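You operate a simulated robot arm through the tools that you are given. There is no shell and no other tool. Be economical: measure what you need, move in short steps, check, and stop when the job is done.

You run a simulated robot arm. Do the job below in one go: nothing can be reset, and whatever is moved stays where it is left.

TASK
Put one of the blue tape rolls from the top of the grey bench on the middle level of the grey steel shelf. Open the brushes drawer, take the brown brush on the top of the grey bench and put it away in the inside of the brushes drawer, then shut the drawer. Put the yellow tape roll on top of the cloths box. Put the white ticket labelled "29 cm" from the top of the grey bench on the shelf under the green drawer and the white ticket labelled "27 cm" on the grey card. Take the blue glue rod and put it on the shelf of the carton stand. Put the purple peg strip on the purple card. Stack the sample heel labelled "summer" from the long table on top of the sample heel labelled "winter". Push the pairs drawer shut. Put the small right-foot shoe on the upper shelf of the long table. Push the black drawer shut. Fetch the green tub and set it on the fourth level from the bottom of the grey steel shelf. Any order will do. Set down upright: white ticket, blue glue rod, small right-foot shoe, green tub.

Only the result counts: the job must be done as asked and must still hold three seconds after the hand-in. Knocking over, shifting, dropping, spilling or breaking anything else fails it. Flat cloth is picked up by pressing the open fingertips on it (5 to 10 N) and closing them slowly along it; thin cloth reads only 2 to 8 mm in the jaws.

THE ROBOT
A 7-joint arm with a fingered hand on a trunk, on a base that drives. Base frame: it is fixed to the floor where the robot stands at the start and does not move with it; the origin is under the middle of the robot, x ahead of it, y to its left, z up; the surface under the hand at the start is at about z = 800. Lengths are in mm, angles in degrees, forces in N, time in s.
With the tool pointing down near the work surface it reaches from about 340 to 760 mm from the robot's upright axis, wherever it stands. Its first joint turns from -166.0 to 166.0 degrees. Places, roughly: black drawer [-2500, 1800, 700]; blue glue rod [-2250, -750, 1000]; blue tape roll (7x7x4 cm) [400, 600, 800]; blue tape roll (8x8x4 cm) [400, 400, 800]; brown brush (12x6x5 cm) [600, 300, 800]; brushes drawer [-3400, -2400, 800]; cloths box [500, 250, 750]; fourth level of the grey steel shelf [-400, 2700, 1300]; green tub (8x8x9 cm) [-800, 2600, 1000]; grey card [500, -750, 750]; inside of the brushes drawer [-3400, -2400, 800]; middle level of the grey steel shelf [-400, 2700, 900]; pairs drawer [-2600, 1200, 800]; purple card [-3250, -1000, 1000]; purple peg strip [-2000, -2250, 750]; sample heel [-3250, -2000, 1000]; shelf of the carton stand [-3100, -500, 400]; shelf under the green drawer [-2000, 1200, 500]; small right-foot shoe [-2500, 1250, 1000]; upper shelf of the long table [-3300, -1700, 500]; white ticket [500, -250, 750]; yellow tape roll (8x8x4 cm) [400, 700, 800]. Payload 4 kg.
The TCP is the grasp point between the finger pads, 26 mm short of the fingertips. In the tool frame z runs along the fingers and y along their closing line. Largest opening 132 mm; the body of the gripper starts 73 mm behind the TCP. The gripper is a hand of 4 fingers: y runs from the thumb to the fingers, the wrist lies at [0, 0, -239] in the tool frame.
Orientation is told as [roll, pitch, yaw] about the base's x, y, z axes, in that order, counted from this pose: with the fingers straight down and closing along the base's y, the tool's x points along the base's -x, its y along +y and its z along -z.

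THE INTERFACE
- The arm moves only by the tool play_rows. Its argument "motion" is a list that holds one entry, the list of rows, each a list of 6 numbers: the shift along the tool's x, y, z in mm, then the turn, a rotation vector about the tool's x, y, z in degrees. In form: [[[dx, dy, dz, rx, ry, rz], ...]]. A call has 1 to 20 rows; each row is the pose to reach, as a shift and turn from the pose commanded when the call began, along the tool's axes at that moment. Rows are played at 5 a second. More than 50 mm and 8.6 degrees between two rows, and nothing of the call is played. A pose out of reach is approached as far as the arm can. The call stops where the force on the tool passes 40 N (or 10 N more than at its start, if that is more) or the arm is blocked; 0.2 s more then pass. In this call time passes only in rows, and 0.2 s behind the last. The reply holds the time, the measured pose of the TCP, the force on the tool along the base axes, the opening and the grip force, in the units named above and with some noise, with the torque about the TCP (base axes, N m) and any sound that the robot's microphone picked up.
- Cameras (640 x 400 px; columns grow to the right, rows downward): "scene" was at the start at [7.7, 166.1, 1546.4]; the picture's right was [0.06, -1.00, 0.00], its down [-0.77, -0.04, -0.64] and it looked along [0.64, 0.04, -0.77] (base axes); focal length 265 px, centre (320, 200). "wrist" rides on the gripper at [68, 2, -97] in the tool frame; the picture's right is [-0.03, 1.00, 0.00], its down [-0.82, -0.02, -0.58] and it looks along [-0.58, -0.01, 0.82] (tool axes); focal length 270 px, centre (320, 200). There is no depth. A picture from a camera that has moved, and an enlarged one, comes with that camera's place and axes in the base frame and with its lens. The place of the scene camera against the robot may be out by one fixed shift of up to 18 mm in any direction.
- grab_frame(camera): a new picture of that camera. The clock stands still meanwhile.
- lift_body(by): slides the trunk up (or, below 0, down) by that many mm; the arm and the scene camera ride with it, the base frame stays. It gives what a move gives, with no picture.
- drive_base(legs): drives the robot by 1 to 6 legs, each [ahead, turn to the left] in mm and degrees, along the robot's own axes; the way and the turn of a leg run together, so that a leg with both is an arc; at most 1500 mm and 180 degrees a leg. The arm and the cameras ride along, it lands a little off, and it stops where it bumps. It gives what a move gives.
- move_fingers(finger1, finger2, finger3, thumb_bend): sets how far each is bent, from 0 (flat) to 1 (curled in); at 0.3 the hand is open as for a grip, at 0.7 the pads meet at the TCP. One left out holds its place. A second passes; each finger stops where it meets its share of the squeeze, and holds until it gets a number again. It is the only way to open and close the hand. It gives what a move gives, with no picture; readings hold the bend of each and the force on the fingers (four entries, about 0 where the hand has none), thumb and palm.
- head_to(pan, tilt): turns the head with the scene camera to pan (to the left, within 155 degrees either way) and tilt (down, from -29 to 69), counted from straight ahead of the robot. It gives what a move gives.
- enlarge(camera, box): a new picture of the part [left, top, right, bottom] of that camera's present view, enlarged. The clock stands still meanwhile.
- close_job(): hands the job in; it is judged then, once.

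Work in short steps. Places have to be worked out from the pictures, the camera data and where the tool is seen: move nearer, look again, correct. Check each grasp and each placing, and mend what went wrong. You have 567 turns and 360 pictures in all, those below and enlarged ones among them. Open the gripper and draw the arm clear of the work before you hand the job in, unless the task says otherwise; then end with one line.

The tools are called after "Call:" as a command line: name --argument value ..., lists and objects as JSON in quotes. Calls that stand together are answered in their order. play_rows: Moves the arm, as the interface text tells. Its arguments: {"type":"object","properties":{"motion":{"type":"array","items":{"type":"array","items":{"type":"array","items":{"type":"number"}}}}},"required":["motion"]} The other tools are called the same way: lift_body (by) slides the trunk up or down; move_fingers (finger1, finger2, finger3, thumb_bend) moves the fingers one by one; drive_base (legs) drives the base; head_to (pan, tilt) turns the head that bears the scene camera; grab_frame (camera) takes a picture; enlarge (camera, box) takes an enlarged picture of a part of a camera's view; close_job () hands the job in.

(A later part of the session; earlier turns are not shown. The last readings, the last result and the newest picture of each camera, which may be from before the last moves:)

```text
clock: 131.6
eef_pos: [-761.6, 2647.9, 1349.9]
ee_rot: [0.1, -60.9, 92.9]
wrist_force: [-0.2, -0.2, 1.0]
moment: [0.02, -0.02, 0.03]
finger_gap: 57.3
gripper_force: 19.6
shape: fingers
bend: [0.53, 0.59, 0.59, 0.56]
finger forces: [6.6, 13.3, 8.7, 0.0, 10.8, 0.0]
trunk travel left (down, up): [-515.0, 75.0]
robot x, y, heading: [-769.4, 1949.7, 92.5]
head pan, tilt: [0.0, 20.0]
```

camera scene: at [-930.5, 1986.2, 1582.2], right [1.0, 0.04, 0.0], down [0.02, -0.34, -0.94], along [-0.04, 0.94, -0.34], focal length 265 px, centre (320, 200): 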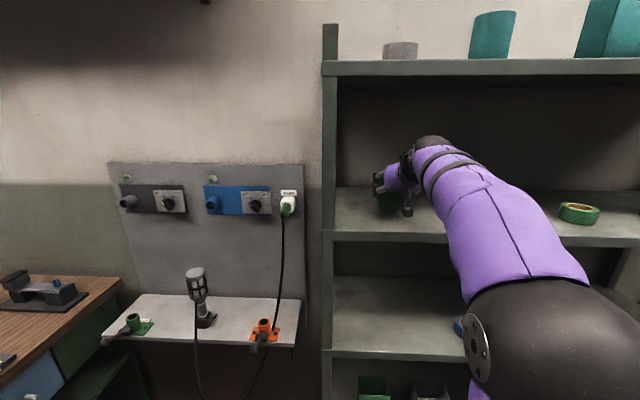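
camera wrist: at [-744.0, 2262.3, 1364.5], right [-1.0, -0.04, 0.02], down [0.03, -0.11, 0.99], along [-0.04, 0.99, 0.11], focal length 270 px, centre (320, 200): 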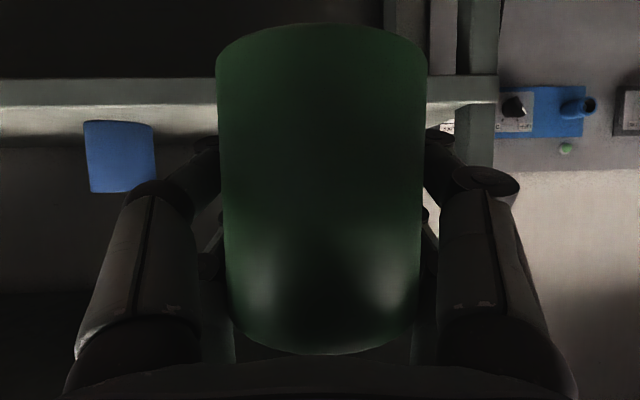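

Call:
play_rows --motion '[[[1.3, 0, 0.7, 0, 0, 0], [2.2, 0, 1.2, 0, 0, 0]]]'

```text
clock: 132.2
eef_pos: [-761.7, 2647.8, 1348.2]
ee_rot: [0.1, -61.1, 93.0]
wrist_force: [-0.2, 0.0, 7.6]
moment: [0.04, -0.18, 0.0]
finger_gap: 57.6
gripper_force: 21.6
shape: fingers
bend: [0.53, 0.59, 0.59, 0.56]
finger forces: [6.8, 15.3, 9.3, 0.1, 11.8, 0.0]
trunk travel left (down, up): [-515.0, 75.0]
robot x, y, heading: [-766.8, 1950.0, 92.5]
head pan, tilt: [0.0, 20.0]
```

Contact (7.6 N). Release and back straight out.

Call:
move_fingers --finger1 0.3 --finger2 0.3 --finger3 0.3 --thumb_bend 0.3

Call:
drive_base --legs '[[-300, 0]]'

Call:
grab_frame --camera "wrist"

Call:
grab_frame --camera "scene"

```text
clock: 133.2
eef_pos: [-761.3, 2647.6, 1346.8]
ee_rot: [0.0, -60.9, 92.9]
wrist_force: [0.3, -0.2, -0.6]
moment: [0.01, -0.01, 0.03]
finger_gap: 132.5
gripper_force: 0.0
shape: fingers
bend: [0.3, 0.3, 0.3, 0.3]
finger forces: [0.0, 0.0, 0.0, 0.0, 0.0, 0.0]
trunk travel left (down, up): [-515.0, 75.0]
robot x, y, heading: [-767.4, 1948.1, 92.7]
head pan, tilt: [0.0, 20.0]
```

```text
clock: 135.3
eef_pos: [-748.7, 2344.3, 1346.4]
ee_rot: [0.1, -60.8, 93.0]
wrist_force: [-0.8, -0.1, 0.4]
moment: [-0.01, 0.0, 0.01]
finger_gap: 132.5
gripper_force: 0.1
shape: fingers
bend: [0.3, 0.3, 0.3, 0.3]
finger forces: [0.1, 0.0, 0.1, 0.0, 0.0, 0.0]
trunk travel left (down, up): [-515.0, 75.0]
robot x, y, heading: [-751.4, 1650.5, 92.4]
head pan, tilt: [0.0, 20.0]
```

```text
298 pictures are left
camera wrist: at [-742.9, 2226.5, 1333.6], right [-1.0, -0.04, 0.02], down [0.03, -0.11, 0.99], along [-0.04, 0.99, 0.11], focal length 270 px, centre (320, 200)
```

wrist: 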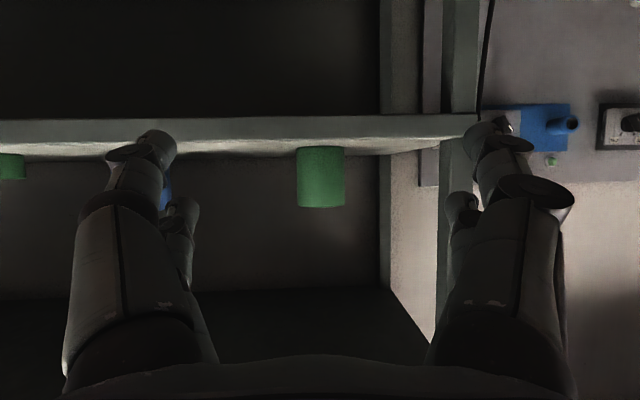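

```text
297 pictures are left
camera scene: at [-917.0, 1682.0, 1582.3], right [1.0, 0.04, 0.0], down [0.02, -0.34, -0.94], along [-0.04, 0.94, -0.34], focal length 265 px, centre (320, 200)
```

scene: 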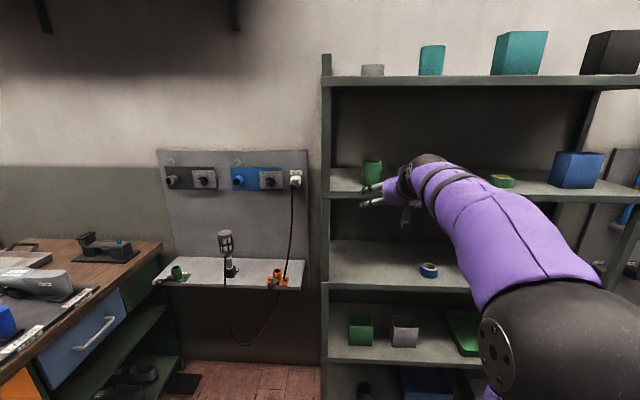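

Both placings good. Fold the arm back to a vertical tool in front of the robot, then drive toward the island to survey it.

Call:
play_rows --motion '[[[12, 0, -22, 0, 7.6, 0], [24, 0, -44, 0, 15.2, 0], [36, 0, -66, 0, 22.8, 0], [49, 0, -87, 0, 30.4, 0], [61, 0, -109, 0, 38, 0], [73, 0, -131, 0, 45.6, 0], [85, 0, -153, 0, 53.2, 0], [97, 0, -175, 0, 60.9, 0]]]'

Call:
head_to --pan 90 --tilt 25

Call:
grab_frame --camera "scene"

Call:
head_to --pan 130 --tilt 25

Call:
grab_frame --camera "scene"

```text
clock: 137.1
eef_pos: [-736.8, 2143.0, 1345.6]
ee_rot: [0.1, -0.1, 93.0]
wrist_force: [0.3, 1.4, 0.0]
moment: [0.0, -0.01, 0.01]
finger_gap: 132.5
gripper_force: 0.0
shape: fingers
bend: [0.3, 0.3, 0.3, 0.3]
finger forces: [0.1, 0.1, 0.0, 0.1, 0.0, 0.0]
trunk travel left (down, up): [-515.0, 75.0]
robot x, y, heading: [-755.3, 1646.5, 92.8]
head pan, tilt: [0.0, 20.0]
```

```text
clock: 138.7
eef_pos: [-737.3, 2144.2, 1343.7]
ee_rot: [0.0, -0.2, 93.1]
wrist_force: [0.8, -0.7, 0.1]
moment: [-0.01, -0.02, 0.03]
finger_gap: 132.8
gripper_force: 0.1
shape: fingers
bend: [0.3, 0.3, 0.3, 0.3]
finger forces: [0.0, 0.0, 0.0, 0.1, 0.1, 0.0]
trunk travel left (down, up): [-515.0, 75.0]
robot x, y, heading: [-752.2, 1645.8, 92.5]
head pan, tilt: [90.0, 25.0]
```

```text
296 pictures are left
camera scene: at [-1004.9, 1585.3, 1574.2], right [-0.04, 1.0, 0.0], down [0.42, 0.02, -0.91], along [-0.91, -0.04, -0.42], focal length 265 px, centre (320, 200)
```

scene: 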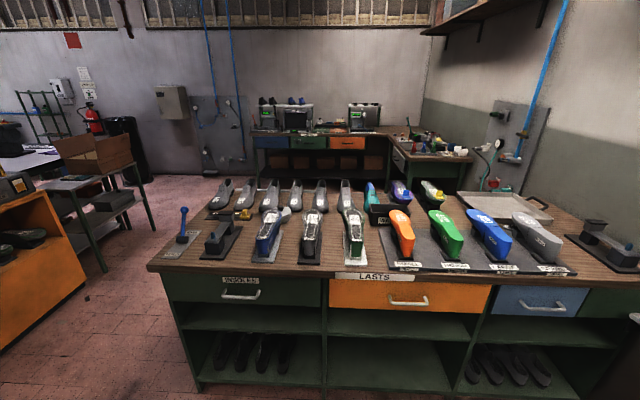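

```text
clock: 139.8
eef_pos: [-737.4, 2143.8, 1343.8]
ee_rot: [0.0, -0.1, 93.1]
wrist_force: [0.3, 0.6, 0.2]
moment: [0.0, -0.01, 0.01]
finger_gap: 132.5
gripper_force: 0.1
shape: fingers
bend: [0.3, 0.3, 0.3, 0.3]
finger forces: [0.0, 0.0, 0.0, 0.1, 0.1, 0.0]
trunk travel left (down, up): [-515.0, 75.0]
robot x, y, heading: [-752.5, 1644.2, 92.7]
head pan, tilt: [130.0, 25.0]
```

```text
295 pictures are left
camera scene: at [-980.7, 1527.1, 1574.2], right [-0.68, 0.74, 0.0], down [0.31, 0.29, -0.91], along [-0.67, -0.61, -0.42], focal length 265 px, centre (320, 200)
```

scene: 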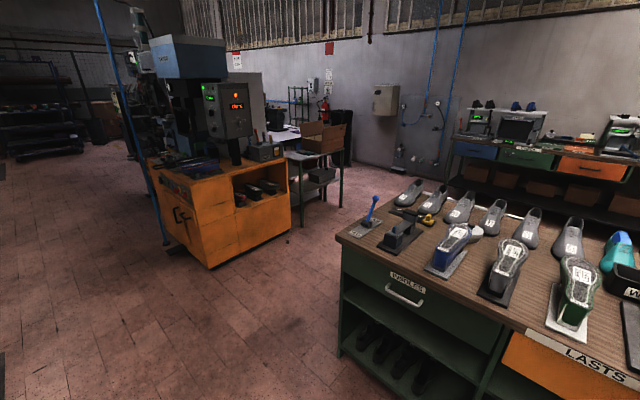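

Next the 29 ticket: reverse the base diagonally back to the main bench near (-130,-250), facing +y.

Call:
drive_base --legs '[[0, 15.5], [-1000, 0], [-990, 0], [0, -18]]'

Call:
head_to --pan -75 --tilt 50

Call:
grab_frame --camera "scene"

```text
clock: 151.7
eef_pos: [-118.6, 257.0, 1344.3]
ee_rot: [0.0, -0.1, 90.8]
wrist_force: [-0.4, 0.1, -0.6]
moment: [0.03, -0.01, 0.0]
finger_gap: 132.6
gripper_force: 0.2
shape: fingers
bend: [0.3, 0.3, 0.3, 0.3]
finger forces: [0.0, 0.1, 0.0, 0.0, 0.0, 0.0]
trunk travel left (down, up): [-515.0, 75.0]
robot x, y, heading: [-157.2, -237.8, 90.2]
head pan, tilt: [130.0, 25.0]
```

```text
clock: 154.7
eef_pos: [-117.1, 257.6, 1344.1]
ee_rot: [0.1, -0.2, 90.9]
wrist_force: [0.2, 0.0, 0.2]
moment: [0.02, 0.0, -0.02]
finger_gap: 132.6
gripper_force: 0.1
shape: fingers
bend: [0.3, 0.3, 0.3, 0.3]
finger forces: [0.0, 0.0, 0.0, 0.0, 0.0, 0.0]
trunk travel left (down, up): [-515.0, 75.0]
robot x, y, heading: [-153.5, -240.6, 90.2]
head pan, tilt: [-75.0, 50.0]
```

```text
294 pictures are left
camera scene: at [-241.8, -269.9, 1536.7], right [0.26, -0.96, 0.0], down [-0.74, -0.2, -0.64], along [0.62, 0.17, -0.77], focal length 265 px, centre (320, 200)
```

scene: 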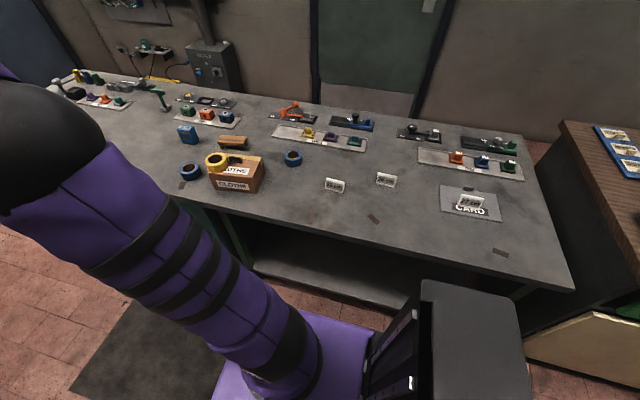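

Swing the arm round to above the 29 ticket with vertical tool, yaw 0.

Call:
play_rows --motion '[[[0.4, -37.8, 19, 0, 0, 5], [4.6, -75.3, 38, 0, 0, 10.1], [11.7, -112.6, 57, 0, 0, 15.1], [21.5, -149.5, 76, 0, 0, 20.2], [34.2, -185.9, 95, 0, 0, 25.2], [49.7, -221.3, 114, 0, 0, 30.3], [67.8, -255.9, 133, 0, 0, 35.3], [88.8, -289, 152, 0, 0, 40.4], [112.1, -320.9, 171, 0, 0, 45.4], [138, -351, 190, 0, 0, 50.4], [166.3, -379.2, 209, 0, 0, 55.5], [196.9, -405.5, 228, 0, 0, 60.5], [229.5, -429.6, 247, 0, 0, 65.6], [264.1, -451.3, 266, 0, 0, 70.6], [300.2, -470.4, 285, 0, 0, 75.6], [338.2, -486.9, 304, 0, 0, 80.7], [377.4, -500.6, 323, 0, 0, 85.7], [417.8, -511.4, 343, 0, 0, 90.8]]]'

Call:
grab_frame --camera "wrist"

```text
clock: 158.5
eef_pos: [398.7, -152.3, 998.3]
ee_rot: [0.2, 0.0, 0.0]
wrist_force: [0.4, -0.1, 0.6]
moment: [0.05, -0.03, -0.03]
finger_gap: 132.8
gripper_force: 0.1
shape: fingers
bend: [0.3, 0.3, 0.3, 0.3]
finger forces: [0.0, 0.0, 0.0, 0.0, 0.0, 0.1]
trunk travel left (down, up): [-515.0, 75.0]
robot x, y, heading: [-154.5, -238.4, 90.0]
head pan, tilt: [-75.0, 50.0]
```

```text
293 pictures are left
camera wrist: at [331.5, -151.0, 1094.8], right [0.03, 1.0, 0.0], down [0.82, -0.02, 0.58], along [0.58, -0.01, -0.82], focal length 270 px, centre (320, 200)
```

wrist: 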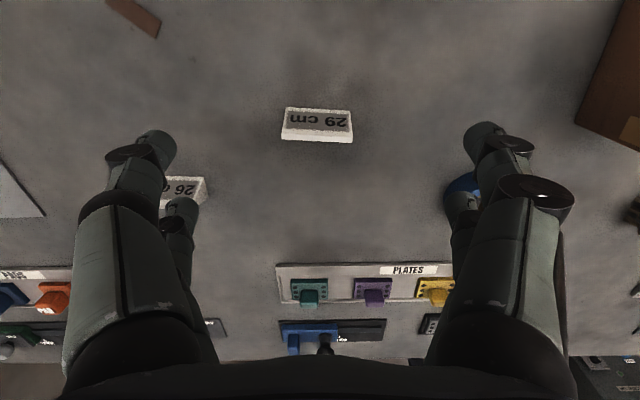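

Ticket 29 at ≈(428,-155), turned ~-5°. I'll tilt the tool 50° forward (needed for placing beneath the drawer later) and approach along the tool axis.

Call:
play_rows --motion '[[[2, 0, 17, 0.29, -7.14, 0.61], [4, -1, 34, 0.57, -14.3, 1.23], [6, -1, 51, 0.86, -21.4, 1.84], [8, -2, 68, 1.14, -28.6, 2.46], [10, -2, 85, 1.43, -35.7, 3.07], [12, -2.5, 101, 1.71, -42.9, 3.7], [14.7, -2.7, 118, 2, -50, 4.3]]]'

Call:
grab_frame --camera "wrist"

Call:
enlarge --camera "scene" --box '[260, 120, 440, 240]'

```text
clock: 160.1
eef_pos: [384.2, -155.5, 882.8]
ee_rot: [0.3, -50.0, -4.9]
wrist_force: [-0.4, 0.3, -1.5]
moment: [0.04, -0.01, 0.02]
finger_gap: 132.8
gripper_force: 0.1
shape: fingers
bend: [0.3, 0.3, 0.3, 0.3]
finger forces: [0.0, 0.1, 0.0, 0.1, 0.0, 0.0]
trunk travel left (down, up): [-515.0, 75.0]
robot x, y, heading: [-159.1, -241.4, 90.4]
head pan, tilt: [-75.0, 50.0]
```

```text
292 pictures are left
camera wrist: at [267.0, -143.3, 891.1], right [0.1, 1.0, 0.02], down [0.08, -0.03, 1.0], along [0.99, -0.09, -0.08], focal length 270 px, centre (320, 200)
```

wrist: 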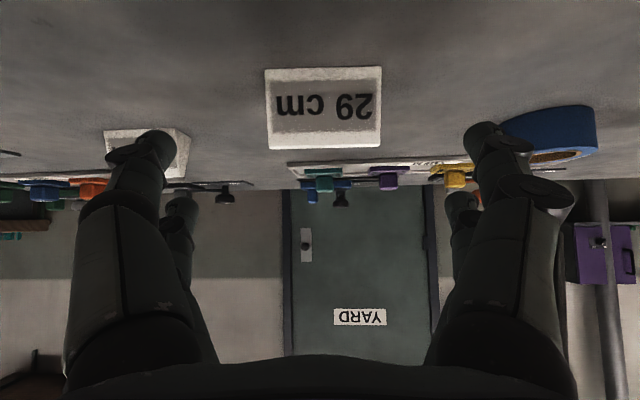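

```text
3.33 times, centred on (350, 180) of scene
camera zoom: at [-241.7, -270.0, 1536.7], right [0.26, -0.96, 0.0], down [-0.74, -0.2, -0.64], along [0.62, 0.17, -0.77], focal length 882 px, centre (220, 267)
```

zoom: 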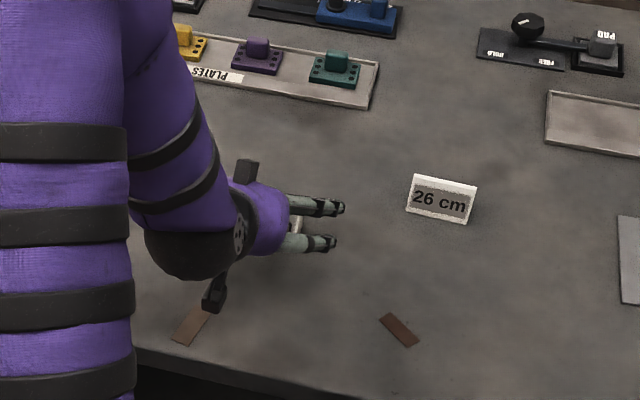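

Label is centred. Advance 62 mm along the tool axis.

Call:
play_rows --motion '[[[0, 2.5, 20, 0, 0, 0], [1, 2.5, 40, 0, 0, 0], [2, 2.5, 54, 0, 0, 0], [2.2, 2.5, 61.5, 0, 0, 0]]]'

Call:
grab_frame --camera "wrist"

```text
clock: 161.1
eef_pos: [430.5, -157.1, 840.5]
ee_rot: [0.3, -50.0, -4.8]
wrist_force: [0.2, 0.6, -0.1]
moment: [-0.01, 0.0, 0.0]
finger_gap: 132.7
gripper_force: 0.2
shape: fingers
bend: [0.3, 0.3, 0.3, 0.3]
finger forces: [0.1, 0.0, 0.1, 0.1, 0.0, 0.0]
trunk travel left (down, up): [-515.0, 75.0]
robot x, y, heading: [-152.4, -237.6, 90.4]
head pan, tilt: [-75.0, 50.0]
```

```text
290 pictures are left
camera wrist: at [313.8, -144.8, 849.4], right [0.1, 1.0, 0.02], down [0.08, -0.03, 1.0], along [0.99, -0.09, -0.08], focal length 270 px, centre (320, 200)
```

wrist: 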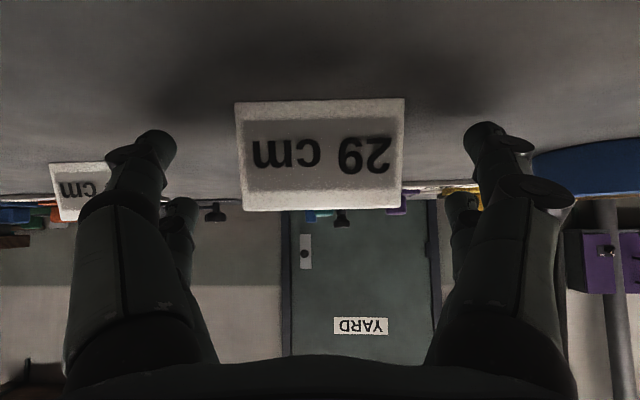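

Lower pair lines up with the ticket's mid-height. Close only that pair (finger1 + thumb) and check.

Call:
move_fingers --finger1 0.6 --thumb_bend 0.6

Call:
grab_frame --camera "wrist"

```text
clock: 162.1
eef_pos: [430.1, -156.2, 839.8]
ee_rot: [0.3, -50.0, -4.8]
wrist_force: [0.5, -0.6, -0.5]
moment: [-0.02, 0.04, -0.01]
finger_gap: 65.8
gripper_force: 8.7
shape: fingers
bend: [0.49, 0.3, 0.3, 0.55]
finger forces: [8.9, 0.0, 0.0, 0.1, 8.8, 0.1]
trunk travel left (down, up): [-515.0, 75.0]
robot x, y, heading: [-157.9, -241.1, 90.2]
head pan, tilt: [-75.0, 50.0]
```

```text
289 pictures are left
camera wrist: at [313.5, -144.8, 849.5], right [0.1, 1.0, 0.02], down [0.08, -0.03, 1.0], along [0.99, -0.09, -0.08], focal length 270 px, centre (320, 200)
```

wrist: 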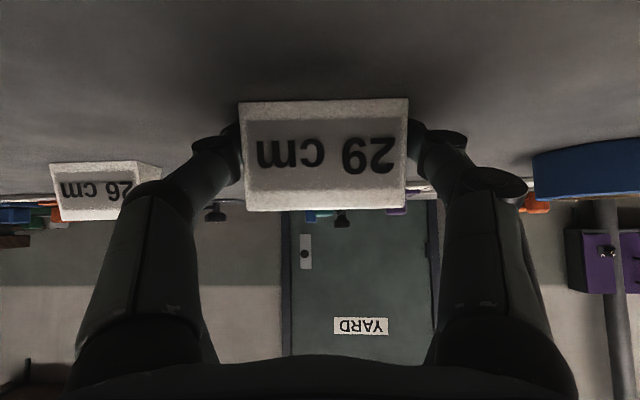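

Gripped at both ends. Lift 100 mm straight up and check for slip.

Call:
play_rows --motion '[[[-11.5, 0, -9.6, 0, 0, 0], [-38, 0, -32, 0, 0, 0], [-76.6, 0, -64.3, 0, 0, 0]]]'

Call:
grab_frame --camera "wrist"

```text
refused: row 3 steps farther than a row can; nothing moved
```

```text
288 pictures are left
camera wrist: at [313.5, -144.8, 849.5], right [0.1, 1.0, 0.02], down [0.08, -0.03, 1.0], along [0.99, -0.09, -0.08], focal length 270 px, centre (320, 200)
```

wrist: 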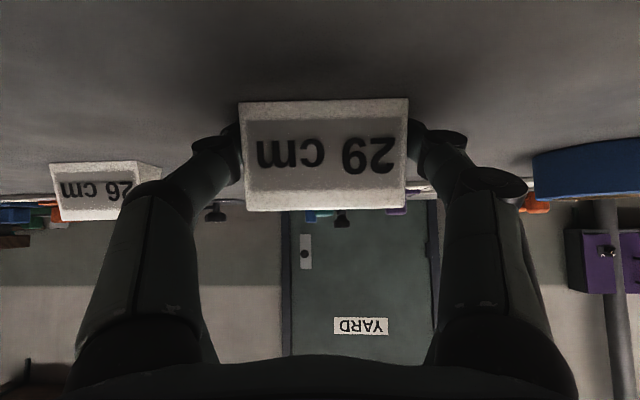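

Call:
play_rows --motion '[[[-11.5, 0, -9.6, 0, 0, 0], [-38, 0, -32, 0, 0, 0], [-76, 0, -64, 0, 0, 0], [-114, 0, -96, 0, 0, 0]]]'

Call:
grab_frame --camera "wrist"

```text
clock: 163.1
eef_pos: [429.7, -156.2, 989.5]
ee_rot: [0.2, -49.9, -4.9]
wrist_force: [-0.4, 0.0, 0.3]
moment: [-0.01, 0.0, 0.0]
finger_gap: 65.6
gripper_force: 8.2
shape: fingers
bend: [0.49, 0.3, 0.3, 0.55]
finger forces: [8.8, 0.1, 0.0, 0.0, 8.7, 0.0]
trunk travel left (down, up): [-515.0, 75.0]
robot x, y, heading: [-151.6, -236.3, 90.2]
head pan, tilt: [-75.0, 50.0]
```

```text
287 pictures are left
camera wrist: at [311.8, -144.7, 999.0], right [0.1, 1.0, 0.02], down [0.08, -0.03, 1.0], along [0.99, -0.09, -0.08], focal length 270 px, centre (320, 200)
```

wrist: 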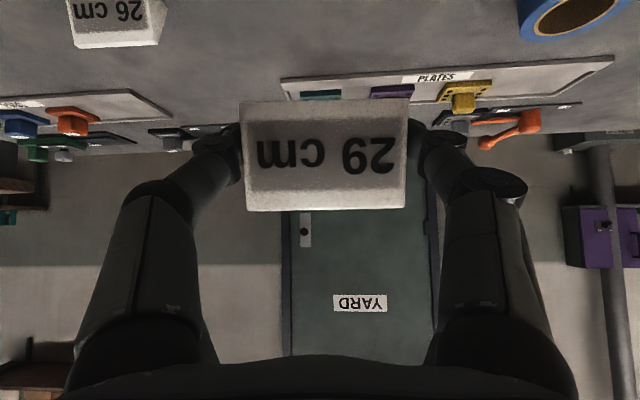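

Held securely. Raise further, then drive an arc away from the bench toward the island, ending with the island on the robot's right.

Call:
play_rows --motion '[[[-30.6, 0, -25.7, 0, 0, 0], [-61.3, 0, -51.4, 0, 0, 0], [-92, 0, -77, 0, 0, 0], [-122.6, 0, -103, 0, 0, 0]]]'

Call:
drive_base --legs '[[1500, 40], [0, 33.2], [530, 0], [0, 106.8]]'

Call:
head_to --pan -70 --tilt 45

Call:
grab_frame --camera "scene"

```text
clock: 164.1
eef_pos: [428.3, -158.7, 1149.8]
ee_rot: [0.2, -49.9, -4.9]
wrist_force: [-0.6, 0.1, 0.4]
moment: [0.02, 0.02, 0.02]
finger_gap: 65.6
gripper_force: 8.8
shape: fingers
bend: [0.49, 0.3, 0.3, 0.55]
finger forces: [8.8, 0.0, 0.0, 0.0, 8.8, 0.0]
trunk travel left (down, up): [-515.0, 75.0]
robot x, y, heading: [-156.2, -239.4, 90.3]
head pan, tilt: [-75.0, 50.0]
```

```text
clock: 181.0
eef_pos: [-1753.6, 1225.8, 1148.8]
ee_rot: [0.3, -50.1, 174.9]
wrist_force: [-0.9, -0.7, -0.2]
moment: [0.02, -0.02, -0.03]
finger_gap: 65.5
gripper_force: 8.4
shape: fingers
bend: [0.49, 0.3, 0.3, 0.55]
finger forces: [8.7, 0.0, 0.0, 0.1, 8.7, 0.0]
trunk travel left (down, up): [-515.0, 75.0]
robot x, y, heading: [-1169.3, 1302.9, -90.1]
head pan, tilt: [-75.0, 50.0]
cut short: leg 1
```

```text
clock: 181.7
eef_pos: [-1754.5, 1224.2, 1149.4]
ee_rot: [0.3, -50.0, 174.9]
wrist_force: [-1.1, 0.5, 0.0]
moment: [0.01, 0.0, -0.01]
finger_gap: 65.4
gripper_force: 8.5
shape: fingers
bend: [0.49, 0.3, 0.3, 0.55]
finger forces: [8.7, 0.1, 0.0, 0.0, 8.7, 0.0]
trunk travel left (down, up): [-515.0, 75.0]
robot x, y, heading: [-1174.1, 1305.0, -90.1]
head pan, tilt: [-70.0, 45.0]
```

```text
286 pictures are left
camera scene: at [-1104.0, 1343.1, 1543.6], right [-0.34, 0.94, 0.0], down [0.67, 0.24, -0.71], along [-0.66, -0.24, -0.71], focal length 265 px, centre (320, 200)
```

scene: 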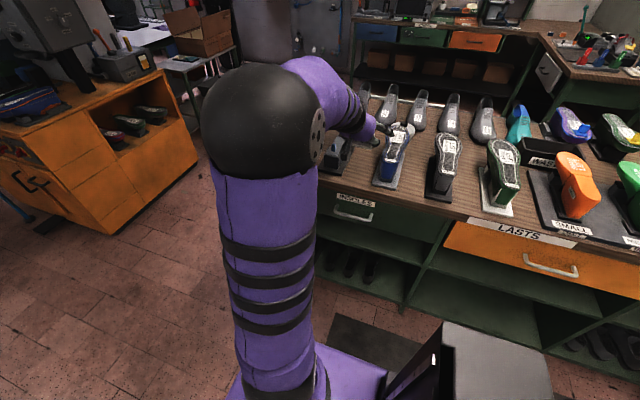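

Arrived. Lower the trunk 390 (hand stays clear of the island front), then look with the wrist camera.

Call:
lift_body --by -390

Call:
grab_frame --camera "wrist"

Call:
grab_frame --camera "scene"

```text
clock: 184.7
eef_pos: [-1753.5, 1224.4, 814.2]
ee_rot: [1.0, -51.3, 174.4]
wrist_force: [30.0, 1.1, 17.0]
moment: [-0.58, -0.84, 1.22]
finger_gap: 65.0
gripper_force: 25.5
shape: fingers
bend: [0.57, 0.3, 0.3, 0.55]
finger forces: [40.2, 0.0, 0.0, 0.0, 10.1, 0.1]
trunk travel left (down, up): [-168.0, 422.0]
robot x, y, heading: [-1175.5, 1305.0, -90.0]
head pan, tilt: [-70.0, 45.0]
stopped: the force on the tool passed its limit at 51 N (the readings are from after the stop); the commanded pose is now the measured one
```

```text
285 pictures are left
camera wrist: at [-1635.3, 1212.7, 821.0], right [-0.1, -0.99, 0.03], down [-0.06, 0.04, 1.0], along [-0.99, 0.1, -0.06], focal length 270 px, centre (320, 200)
```

wrist: 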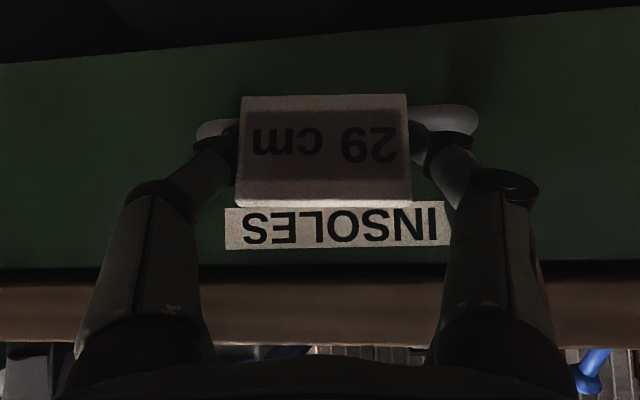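

```text
284 pictures are left
camera scene: at [-1100.7, 1343.6, 1196.2], right [-0.34, 0.94, 0.0], down [0.66, 0.24, -0.71], along [-0.67, -0.24, -0.71], focal length 265 px, centre (320, 200)
```

scene: 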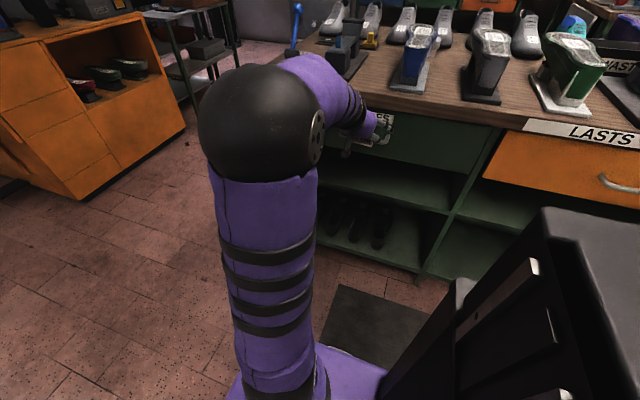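

The hand touched the drawer handle (front plane is nearer than thought). Raise slightly and back away along +x.

Call:
lift_body --by 25

Call:
play_rows --motion '[[[12, 0, -16, 0, 0, 0], [25, 0, -31, 0, 0, 0], [50, 0, -62, 0, 0, 0], [75, 0, -93, 0, 0, 0]]]'

Call:
grab_frame --camera "wrist"

Call:
enlarge --camera "scene" --box '[300, 60, 520, 290]'

```text
clock: 185.4
eef_pos: [-1757.0, 1226.2, 836.3]
ee_rot: [0.9, -51.2, 174.5]
wrist_force: [0.8, 0.4, 0.2]
moment: [0.0, -0.01, 0.01]
finger_gap: 65.5
gripper_force: 8.5
shape: fingers
bend: [0.49, 0.3, 0.3, 0.55]
finger forces: [8.1, 0.0, 0.1, 0.1, 8.2, 0.1]
trunk travel left (down, up): [-193.0, 397.0]
robot x, y, heading: [-1170.6, 1303.9, -90.2]
head pan, tilt: [-70.0, 45.0]
```

```text
clock: 186.4
eef_pos: [-1636.8, 1214.6, 835.8]
ee_rot: [0.8, -51.1, 174.4]
wrist_force: [-0.1, 0.2, 0.5]
moment: [0.01, 0.01, -0.02]
finger_gap: 65.3
gripper_force: 8.0
shape: fingers
bend: [0.49, 0.3, 0.3, 0.55]
finger forces: [8.2, 0.0, 0.0, 0.1, 8.2, 0.0]
trunk travel left (down, up): [-193.0, 397.0]
robot x, y, heading: [-1171.6, 1301.0, -90.0]
head pan, tilt: [-70.0, 45.0]
```

```text
283 pictures are left
camera wrist: at [-1517.9, 1202.5, 843.9], right [-0.1, -0.99, 0.03], down [-0.06, 0.04, 1.0], along [-0.99, 0.1, -0.06], focal length 270 px, centre (320, 200)
```

wrist: 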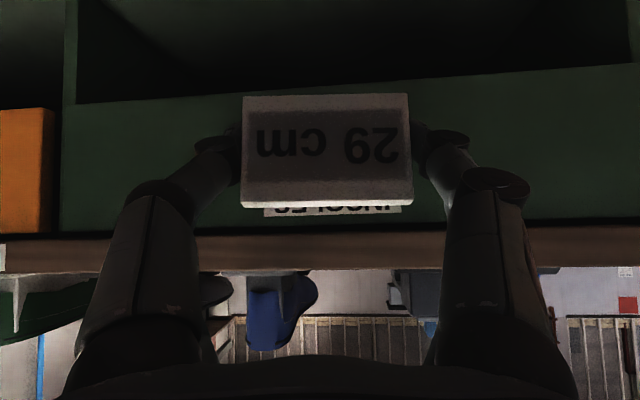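

```text
1.74 times, centred on (410, 175) of scene
camera zoom: at [-1104.4, 1343.1, 1221.7], right [-0.34, 0.94, 0.0], down [0.67, 0.24, -0.71], along [-0.66, -0.24, -0.71], focal length 460 px, centre (164, 244)
```

zoom: 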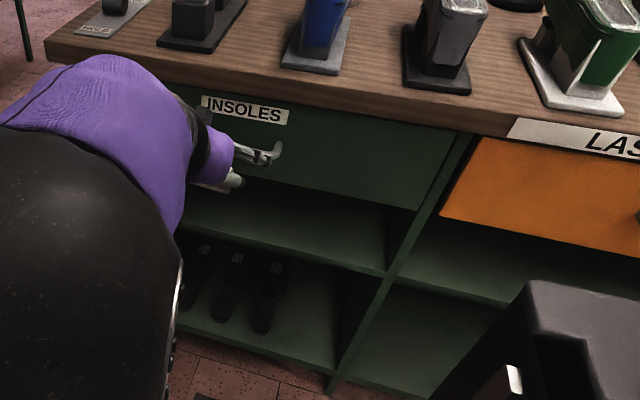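

Recomputed: drawer front x≈-1797, drawer bottom z≈707, shelf z≈570. The ticket is still held. Lower the trunk by 190 here (clear of the front) and look.

Call:
lift_body --by -190

Call:
grab_frame --camera "wrist"

Call:
grab_frame --camera "scene"

```text
clock: 188.4
eef_pos: [-1636.0, 1214.0, 647.9]
ee_rot: [0.8, -51.1, 174.4]
wrist_force: [0.2, 0.6, 0.1]
moment: [0.0, 0.0, 0.0]
finger_gap: 65.2
gripper_force: 8.4
shape: fingers
bend: [0.49, 0.3, 0.3, 0.55]
finger forces: [8.1, 0.1, 0.1, 0.0, 8.0, 0.1]
trunk travel left (down, up): [-3.0, 587.0]
robot x, y, heading: [-1171.2, 1300.0, -90.3]
head pan, tilt: [-70.0, 45.0]
```

```text
281 pictures are left
camera wrist: at [-1518.0, 1202.5, 654.2], right [-0.1, -0.99, 0.03], down [-0.06, 0.04, 1.0], along [-0.99, 0.1, -0.06], focal length 270 px, centre (320, 200)
```

wrist: 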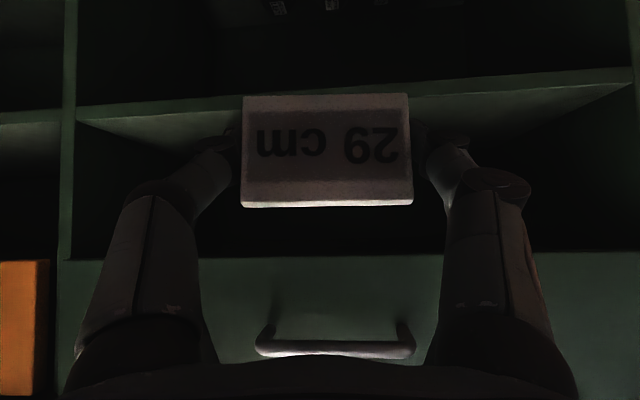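

```text
280 pictures are left
camera scene: at [-1103.9, 1343.2, 1031.7], right [-0.34, 0.94, 0.0], down [0.67, 0.24, -0.71], along [-0.67, -0.24, -0.71], focal length 265 px, centre (320, 200)
```

scene: 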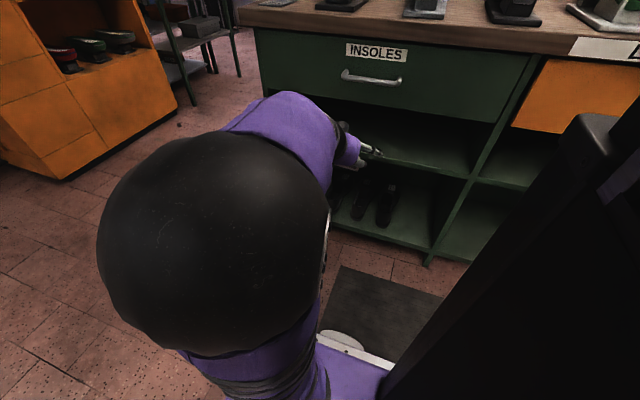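

Shelf surface now estimated z≈532, drawer bottom ≈696. Move in: to TCP z≈600, then forward so the ticket is ~40 mm inside the edge.

Call:
play_rows --motion '[[[-3.3, 0, 35.9, 0, 0.55, 0], [-6.6, 0, 71.8, 0, 1.1, 0], [-28, 0, 98, 0, 1.1, 0], [-50, 0, 125.5, 0, 1.1, 0]]]'

Call:
grab_frame --camera "wrist"

Call:
enlarge --camera "scene" --box '[280, 60, 480, 260]'

```text
clock: 189.4
eef_pos: [-1764.3, 1225.5, 606.9]
ee_rot: [0.9, -50.0, 174.4]
wrist_force: [0.3, -0.7, 0.3]
moment: [0.04, -0.01, -0.05]
finger_gap: 65.0
gripper_force: 8.1
shape: fingers
bend: [0.49, 0.3, 0.3, 0.55]
finger forces: [8.1, 0.1, 0.1, 0.0, 8.2, 0.0]
trunk travel left (down, up): [-3.0, 587.0]
robot x, y, heading: [-1173.3, 1302.9, -90.1]
head pan, tilt: [-70.0, 45.0]
```

```text
279 pictures are left
camera wrist: at [-1646.7, 1214.0, 616.5], right [-0.1, -0.99, 0.03], down [-0.08, 0.04, 1.0], along [-0.99, 0.1, -0.08], focal length 270 px, centre (320, 200)
```

wrist: 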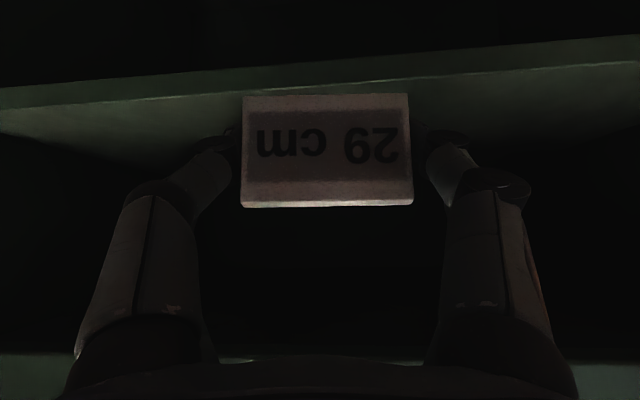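

```text
2.00 times, centred on (380, 160) of scene
camera zoom: at [-1103.8, 1343.2, 1031.7], right [-0.34, 0.94, 0.0], down [0.66, 0.24, -0.71], along [-0.67, -0.24, -0.71], focal length 529 px, centre (200, 280)
```

zoom: 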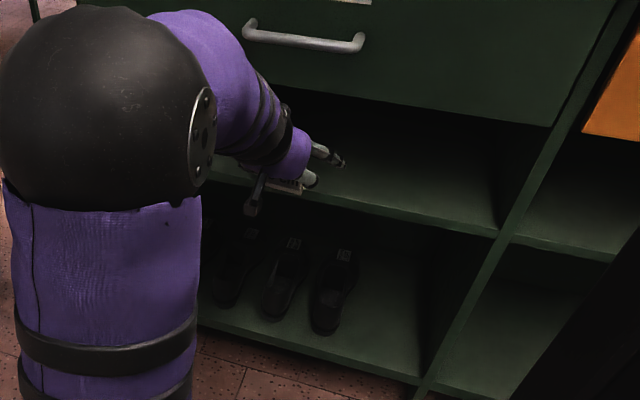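

Continue forward ~90 mm at this height.

Call:
play_rows --motion '[[[-20, 0, 23.5, 0, 0, 0], [-40, 0, 47, 0, 0, 0], [-59, 0, 70.5, 0, 0, 0]]]'

Call:
grab_frame --camera "wrist"

Call:
enlarge --camera "scene" --box '[280, 60, 480, 260]'

```text
clock: 190.2
eef_pos: [-1857.0, 1231.6, 606.3]
ee_rot: [0.9, -49.9, 174.5]
wrist_force: [0.4, 0.0, -1.0]
moment: [0.01, -0.05, -0.01]
finger_gap: 65.1
gripper_force: 7.9
shape: fingers
bend: [0.49, 0.3, 0.3, 0.55]
finger forces: [8.1, 0.0, 0.1, 0.1, 8.0, 0.0]
trunk travel left (down, up): [-3.0, 587.0]
robot x, y, heading: [-1169.4, 1304.6, -90.3]
head pan, tilt: [-70.0, 45.0]
```

```text
277 pictures are left
camera wrist: at [-1738.5, 1221.2, 615.6], right [-0.1, -0.99, 0.03], down [-0.08, 0.04, 1.0], along [-0.99, 0.1, -0.08], focal length 270 px, centre (320, 200)
```

wrist: 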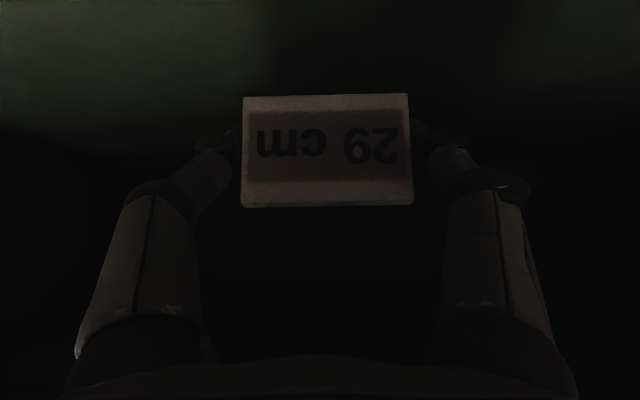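

```text
2.00 times, centred on (380, 160) of scene
camera zoom: at [-1103.8, 1343.1, 1031.7], right [-0.34, 0.94, 0.0], down [0.66, 0.24, -0.71], along [-0.67, -0.24, -0.71], focal length 529 px, centre (200, 280)
```

zoom: 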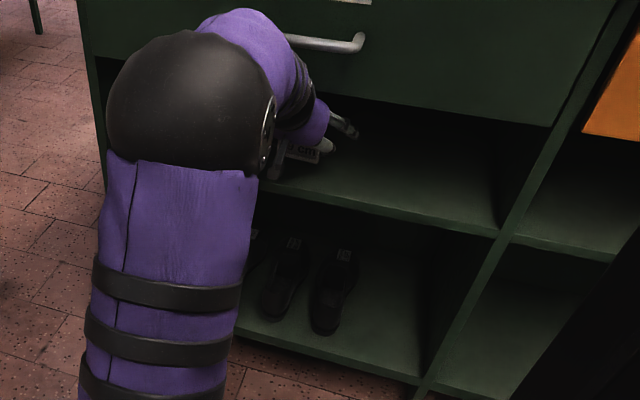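

The ticket is inside the edge. Lower in steps, feeling for contact.

Call:
play_rows --motion '[[[6, 0, 5, 0, 0, 0], [12, 0, 10.1, 0, 0, 0], [17, 0, 14.1, 0, 0, 0]]]'

Call:
play_rows --motion '[[[2.3, 0, 1.9, 0, 0, 0], [4.6, 0, 3.9, 0, 0, 0]]]'

Call:
play_rows --motion '[[[1.5, 0, 1.3, 0, 0, 0], [3, 0, 2.6, 0, 0, 0]]]'

```text
clock: 191.0
eef_pos: [-1854.9, 1232.1, 584.4]
ee_rot: [0.9, -50.1, 174.4]
wrist_force: [-0.7, -0.3, -0.7]
moment: [-0.01, -0.07, 0.01]
finger_gap: 65.2
gripper_force: 8.4
shape: fingers
bend: [0.49, 0.3, 0.3, 0.55]
finger forces: [8.0, 0.0, 0.0, 0.0, 8.1, 0.0]
trunk travel left (down, up): [-3.0, 587.0]
robot x, y, heading: [-1165.6, 1304.2, -89.8]
head pan, tilt: [-70.0, 45.0]
```

```text
clock: 191.6
eef_pos: [-1856.5, 1231.2, 578.8]
ee_rot: [0.8, -50.0, 174.6]
wrist_force: [-0.2, 0.1, 0.7]
moment: [-0.01, -0.02, -0.02]
finger_gap: 65.4
gripper_force: 7.6
shape: fingers
bend: [0.49, 0.3, 0.3, 0.55]
finger forces: [8.1, 0.0, 0.1, 0.1, 8.1, 0.0]
trunk travel left (down, up): [-3.0, 587.0]
robot x, y, heading: [-1170.8, 1302.3, -90.1]
head pan, tilt: [-70.0, 45.0]
```

```text
clock: 192.2
eef_pos: [-1855.2, 1231.6, 574.8]
ee_rot: [0.9, -50.0, 174.4]
wrist_force: [0.7, 0.4, -0.8]
moment: [-0.02, 0.0, 0.02]
finger_gap: 65.1
gripper_force: 8.3
shape: fingers
bend: [0.49, 0.3, 0.3, 0.55]
finger forces: [8.2, 0.0, 0.1, 0.0, 8.1, 0.1]
trunk travel left (down, up): [-3.0, 587.0]
robot x, y, heading: [-1169.9, 1303.4, -90.0]
head pan, tilt: [-70.0, 45.0]
```

Call:
play_rows --motion '[[[1.5, 0, 1.3, 0, 0, 0], [3, 0, 2.6, 0, 0, 0]]]'

Call:
play_rows --motion '[[[1.5, 0, 1.3, 0, 0, 0], [3, 0, 2.6, 0, 0, 0]]]'

Call:
grab_frame --camera "wrist"

```text
clock: 192.8
eef_pos: [-1857.1, 1231.7, 570.2]
ee_rot: [0.9, -50.1, 174.5]
wrist_force: [0.3, 0.1, -0.4]
moment: [0.01, -0.01, -0.01]
finger_gap: 65.1
gripper_force: 8.2
shape: fingers
bend: [0.49, 0.3, 0.3, 0.55]
finger forces: [8.1, 0.0, 0.0, 0.0, 8.1, 0.0]
trunk travel left (down, up): [-3.0, 587.0]
robot x, y, heading: [-1170.7, 1303.5, -90.4]
head pan, tilt: [-70.0, 45.0]
```

```text
clock: 193.4
eef_pos: [-1856.0, 1232.3, 566.8]
ee_rot: [1.0, -50.0, 174.4]
wrist_force: [-0.1, 0.0, 0.4]
moment: [0.0, 0.03, -0.01]
finger_gap: 65.1
gripper_force: 8.0
shape: fingers
bend: [0.49, 0.3, 0.3, 0.55]
finger forces: [8.1, 0.0, 0.0, 0.0, 8.1, 0.0]
trunk travel left (down, up): [-3.0, 587.0]
robot x, y, heading: [-1172.2, 1302.9, -90.1]
head pan, tilt: [-70.0, 45.0]
```

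```text
275 pictures are left
camera wrist: at [-1738.5, 1220.6, 576.0], right [-0.1, -0.99, 0.03], down [-0.08, 0.04, 1.0], along [-0.99, 0.1, -0.08], focal length 270 px, centre (320, 200)
```

wrist: 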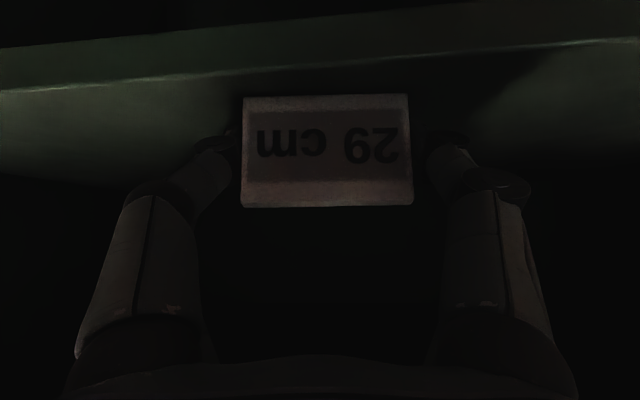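

Front edge depth is a bit uncertain (x≈-1815…-1850); go 35 mm further in before settling down.

Call:
play_rows --motion '[[[-4, 0, -3, 0, 0, 0], [-15, 0, 10, 0, 0, 0], [-26.5, 0, 23.8, 0, 0, 0]]]'

Call:
play_rows --motion '[[[2.3, 0, 1.9, 0, 0, 0], [4.6, 0, 3.9, 0, 0, 0]]]'

Call:
play_rows --motion '[[[1.5, 0, 1.3, 0, 0, 0], [3, 0, 2.6, 0, 0, 0]]]'

```text
clock: 194.2
eef_pos: [-1892.7, 1236.2, 572.3]
ee_rot: [0.9, -49.9, 174.5]
wrist_force: [-0.4, -0.1, -0.3]
moment: [0.03, 0.0, 0.02]
finger_gap: 65.2
gripper_force: 8.1
shape: fingers
bend: [0.49, 0.3, 0.3, 0.55]
finger forces: [8.0, 0.1, 0.0, 0.0, 8.1, 0.0]
trunk travel left (down, up): [-3.0, 587.0]
robot x, y, heading: [-1170.8, 1303.3, -90.5]
head pan, tilt: [-70.0, 45.0]
```

```text
clock: 194.8
eef_pos: [-1892.8, 1235.4, 566.6]
ee_rot: [0.8, -50.0, 174.4]
wrist_force: [0.8, -0.1, 0.1]
moment: [-0.01, 0.0, 0.03]
finger_gap: 65.1
gripper_force: 8.3
shape: fingers
bend: [0.49, 0.3, 0.3, 0.55]
finger forces: [8.1, 0.0, 0.0, 0.0, 8.0, 0.0]
trunk travel left (down, up): [-3.0, 587.0]
robot x, y, heading: [-1173.1, 1299.5, -90.2]
head pan, tilt: [-70.0, 45.0]
```

```text
clock: 195.4
eef_pos: [-1892.9, 1235.1, 562.7]
ee_rot: [0.9, -50.1, 174.4]
wrist_force: [-1.7, -0.7, 1.0]
moment: [0.04, -0.02, 0.02]
finger_gap: 65.2
gripper_force: 8.2
shape: fingers
bend: [0.49, 0.3, 0.3, 0.55]
finger forces: [8.2, 0.0, 0.1, 0.1, 8.0, 0.1]
trunk travel left (down, up): [-3.0, 587.0]
robot x, y, heading: [-1170.9, 1303.4, -90.1]
head pan, tilt: [-70.0, 45.0]
```

Call:
play_rows --motion '[[[1.5, 0, 1.3, 0, 0, 0], [3, 0, 2.6, 0, 0, 0]]]'

Call:
play_rows --motion '[[[1.5, 0, 1.3, 0, 0, 0], [3, 0, 2.6, 0, 0, 0]]]'

Call:
play_rows --motion '[[[1.5, 0, 1.3, 0, 0, 0], [3, 0, 2.6, 0, 0, 0]]]'

Call:
grab_frame --camera "wrist"

```text
clock: 196.0
eef_pos: [-1893.2, 1234.7, 558.4]
ee_rot: [0.9, -50.0, 174.4]
wrist_force: [-1.6, -0.6, 3.2]
moment: [0.08, 0.05, 0.06]
finger_gap: 65.2
gripper_force: 8.8
shape: fingers
bend: [0.49, 0.3, 0.3, 0.55]
finger forces: [8.1, 0.0, 0.0, 0.1, 9.0, 0.0]
trunk travel left (down, up): [-3.0, 587.0]
robot x, y, heading: [-1173.3, 1305.1, -90.0]
head pan, tilt: [-70.0, 45.0]
```

```text
clock: 196.6
eef_pos: [-1893.4, 1235.8, 558.0]
ee_rot: [1.2, -50.3, 174.4]
wrist_force: [3.2, 0.6, 16.2]
moment: [-0.06, 0.03, -0.12]
finger_gap: 65.0
gripper_force: 15.2
shape: fingers
bend: [0.49, 0.3, 0.3, 0.56]
finger forces: [16.1, 0.0, 0.1, 0.0, 14.7, 0.0]
trunk travel left (down, up): [-3.0, 587.0]
robot x, y, heading: [-1171.4, 1302.3, -90.2]
head pan, tilt: [-70.0, 45.0]
```

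```text
clock: 197.2
eef_pos: [-1892.5, 1235.1, 557.8]
ee_rot: [1.2, -50.7, 174.2]
wrist_force: [1.4, 1.2, 34.0]
moment: [-0.72, 0.31, -0.18]
finger_gap: 65.0
gripper_force: 23.8
shape: fingers
bend: [0.5, 0.3, 0.3, 0.56]
finger forces: [31.6, 0.0, 0.0, 0.0, 16.5, 0.0]
trunk travel left (down, up): [-3.0, 587.0]
robot x, y, heading: [-1173.0, 1300.6, -90.0]
head pan, tilt: [-70.0, 45.0]
```

```text
274 pictures are left
camera wrist: at [-1774.4, 1223.3, 565.4], right [-0.1, -0.99, 0.03], down [-0.07, 0.04, 1.0], along [-0.99, 0.1, -0.07], focal length 270 px, centre (320, 200)
```

wrist: 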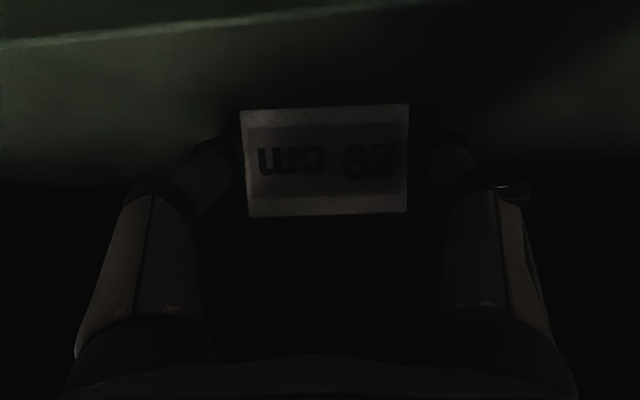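

Contact at z≈558; I over-pressed a bit, so relax 7 mm and release.

Call:
play_rows --motion '[[[-2.5, 0, -2.1, 0, 0, 0], [-4.8, 0, -4, 0, 0, 0]]]'

Call:
move_fingers --finger1 0.3 --thumb_bend 0.3

Call:
grab_frame --camera "wrist"

```text
clock: 197.8
eef_pos: [-1893.4, 1234.3, 557.9]
ee_rot: [0.9, -50.2, 174.4]
wrist_force: [-6.1, -0.5, 19.5]
moment: [-0.57, 0.42, -0.15]
finger_gap: 65.1
gripper_force: 16.7
shape: fingers
bend: [0.5, 0.3, 0.3, 0.56]
finger forces: [22.7, 0.0, 0.0, 0.0, 11.4, 0.0]
trunk travel left (down, up): [-3.0, 587.0]
robot x, y, heading: [-1170.5, 1302.4, -89.9]
head pan, tilt: [-70.0, 45.0]
```

```text
clock: 198.8
eef_pos: [-1892.5, 1235.8, 555.3]
ee_rot: [0.9, -50.0, 174.4]
wrist_force: [0.7, -0.3, -0.1]
moment: [0.0, 0.0, -0.02]
finger_gap: 132.7
gripper_force: 0.0
shape: fingers
bend: [0.3, 0.3, 0.3, 0.3]
finger forces: [0.0, 0.1, 0.0, 0.0, 0.0, 0.0]
trunk travel left (down, up): [-3.0, 587.0]
robot x, y, heading: [-1173.2, 1301.6, -90.0]
head pan, tilt: [-70.0, 45.0]
```

```text
273 pictures are left
camera wrist: at [-1774.2, 1224.4, 564.4], right [-0.1, -0.99, 0.03], down [-0.08, 0.04, 1.0], along [-0.99, 0.1, -0.09], focal length 270 px, centre (320, 200)
```

wrist: 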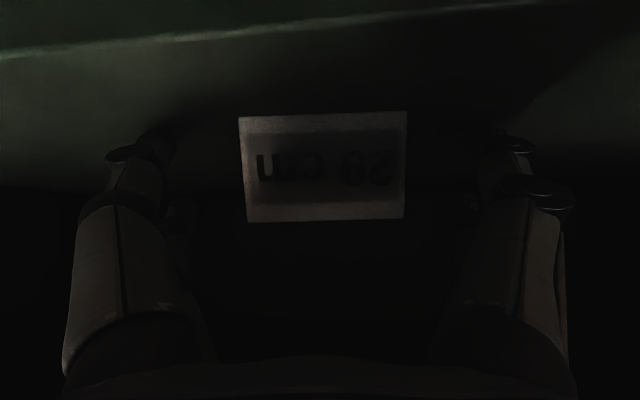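

The ticket stands upright. Withdraw straight back.

Call:
play_rows --motion '[[[-3, 0, -2.6, 0, 0, 0], [25, 0, -37, 0, 0, 0], [54, 0, -71, 0, 0, 0], [83, 0, -106, 0, 0, 0], [112, 0, -140, 0, 0, 0], [141, 0, -175, 0, 0, 0]]]'

Call:
grab_frame --camera "wrist"

Call:
enlarge --camera "scene" --box '[280, 60, 480, 260]'

```text
clock: 200.2
eef_pos: [-1667.1, 1216.1, 558.3]
ee_rot: [1.0, -49.9, 174.4]
wrist_force: [1.1, -0.5, 0.6]
moment: [0.0, 0.01, -0.02]
finger_gap: 132.9
gripper_force: 0.0
shape: fingers
bend: [0.3, 0.3, 0.3, 0.3]
finger forces: [0.0, 0.0, 0.1, 0.0, 0.1, 0.1]
trunk travel left (down, up): [-3.0, 587.0]
robot x, y, heading: [-1174.9, 1304.1, -90.3]
head pan, tilt: [-70.0, 45.0]
```

```text
272 pictures are left
camera wrist: at [-1549.6, 1204.7, 566.8], right [-0.1, -0.99, 0.03], down [-0.08, 0.04, 1.0], along [-0.99, 0.1, -0.08], focal length 270 px, centre (320, 200)
```

wrist: 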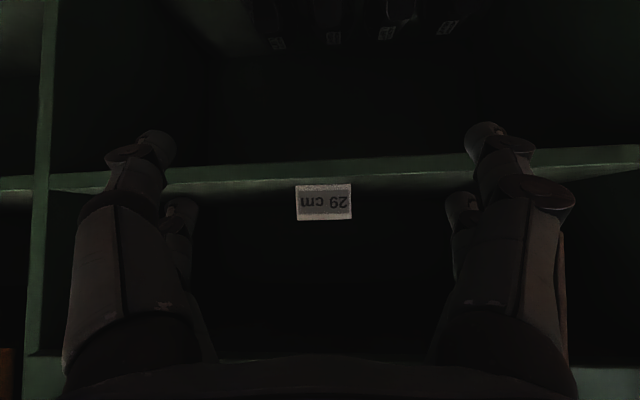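

```text
2.00 times, centred on (380, 160) of scene
camera zoom: at [-1104.0, 1342.5, 1031.7], right [-0.34, 0.94, 0.0], down [0.67, 0.24, -0.71], along [-0.66, -0.24, -0.71], focal length 529 px, centre (200, 280)
```

zoom: 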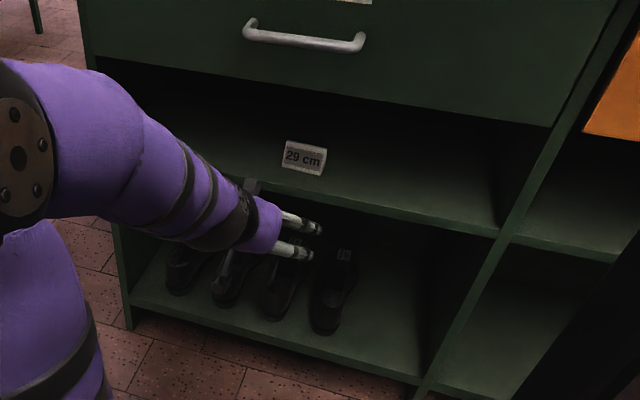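

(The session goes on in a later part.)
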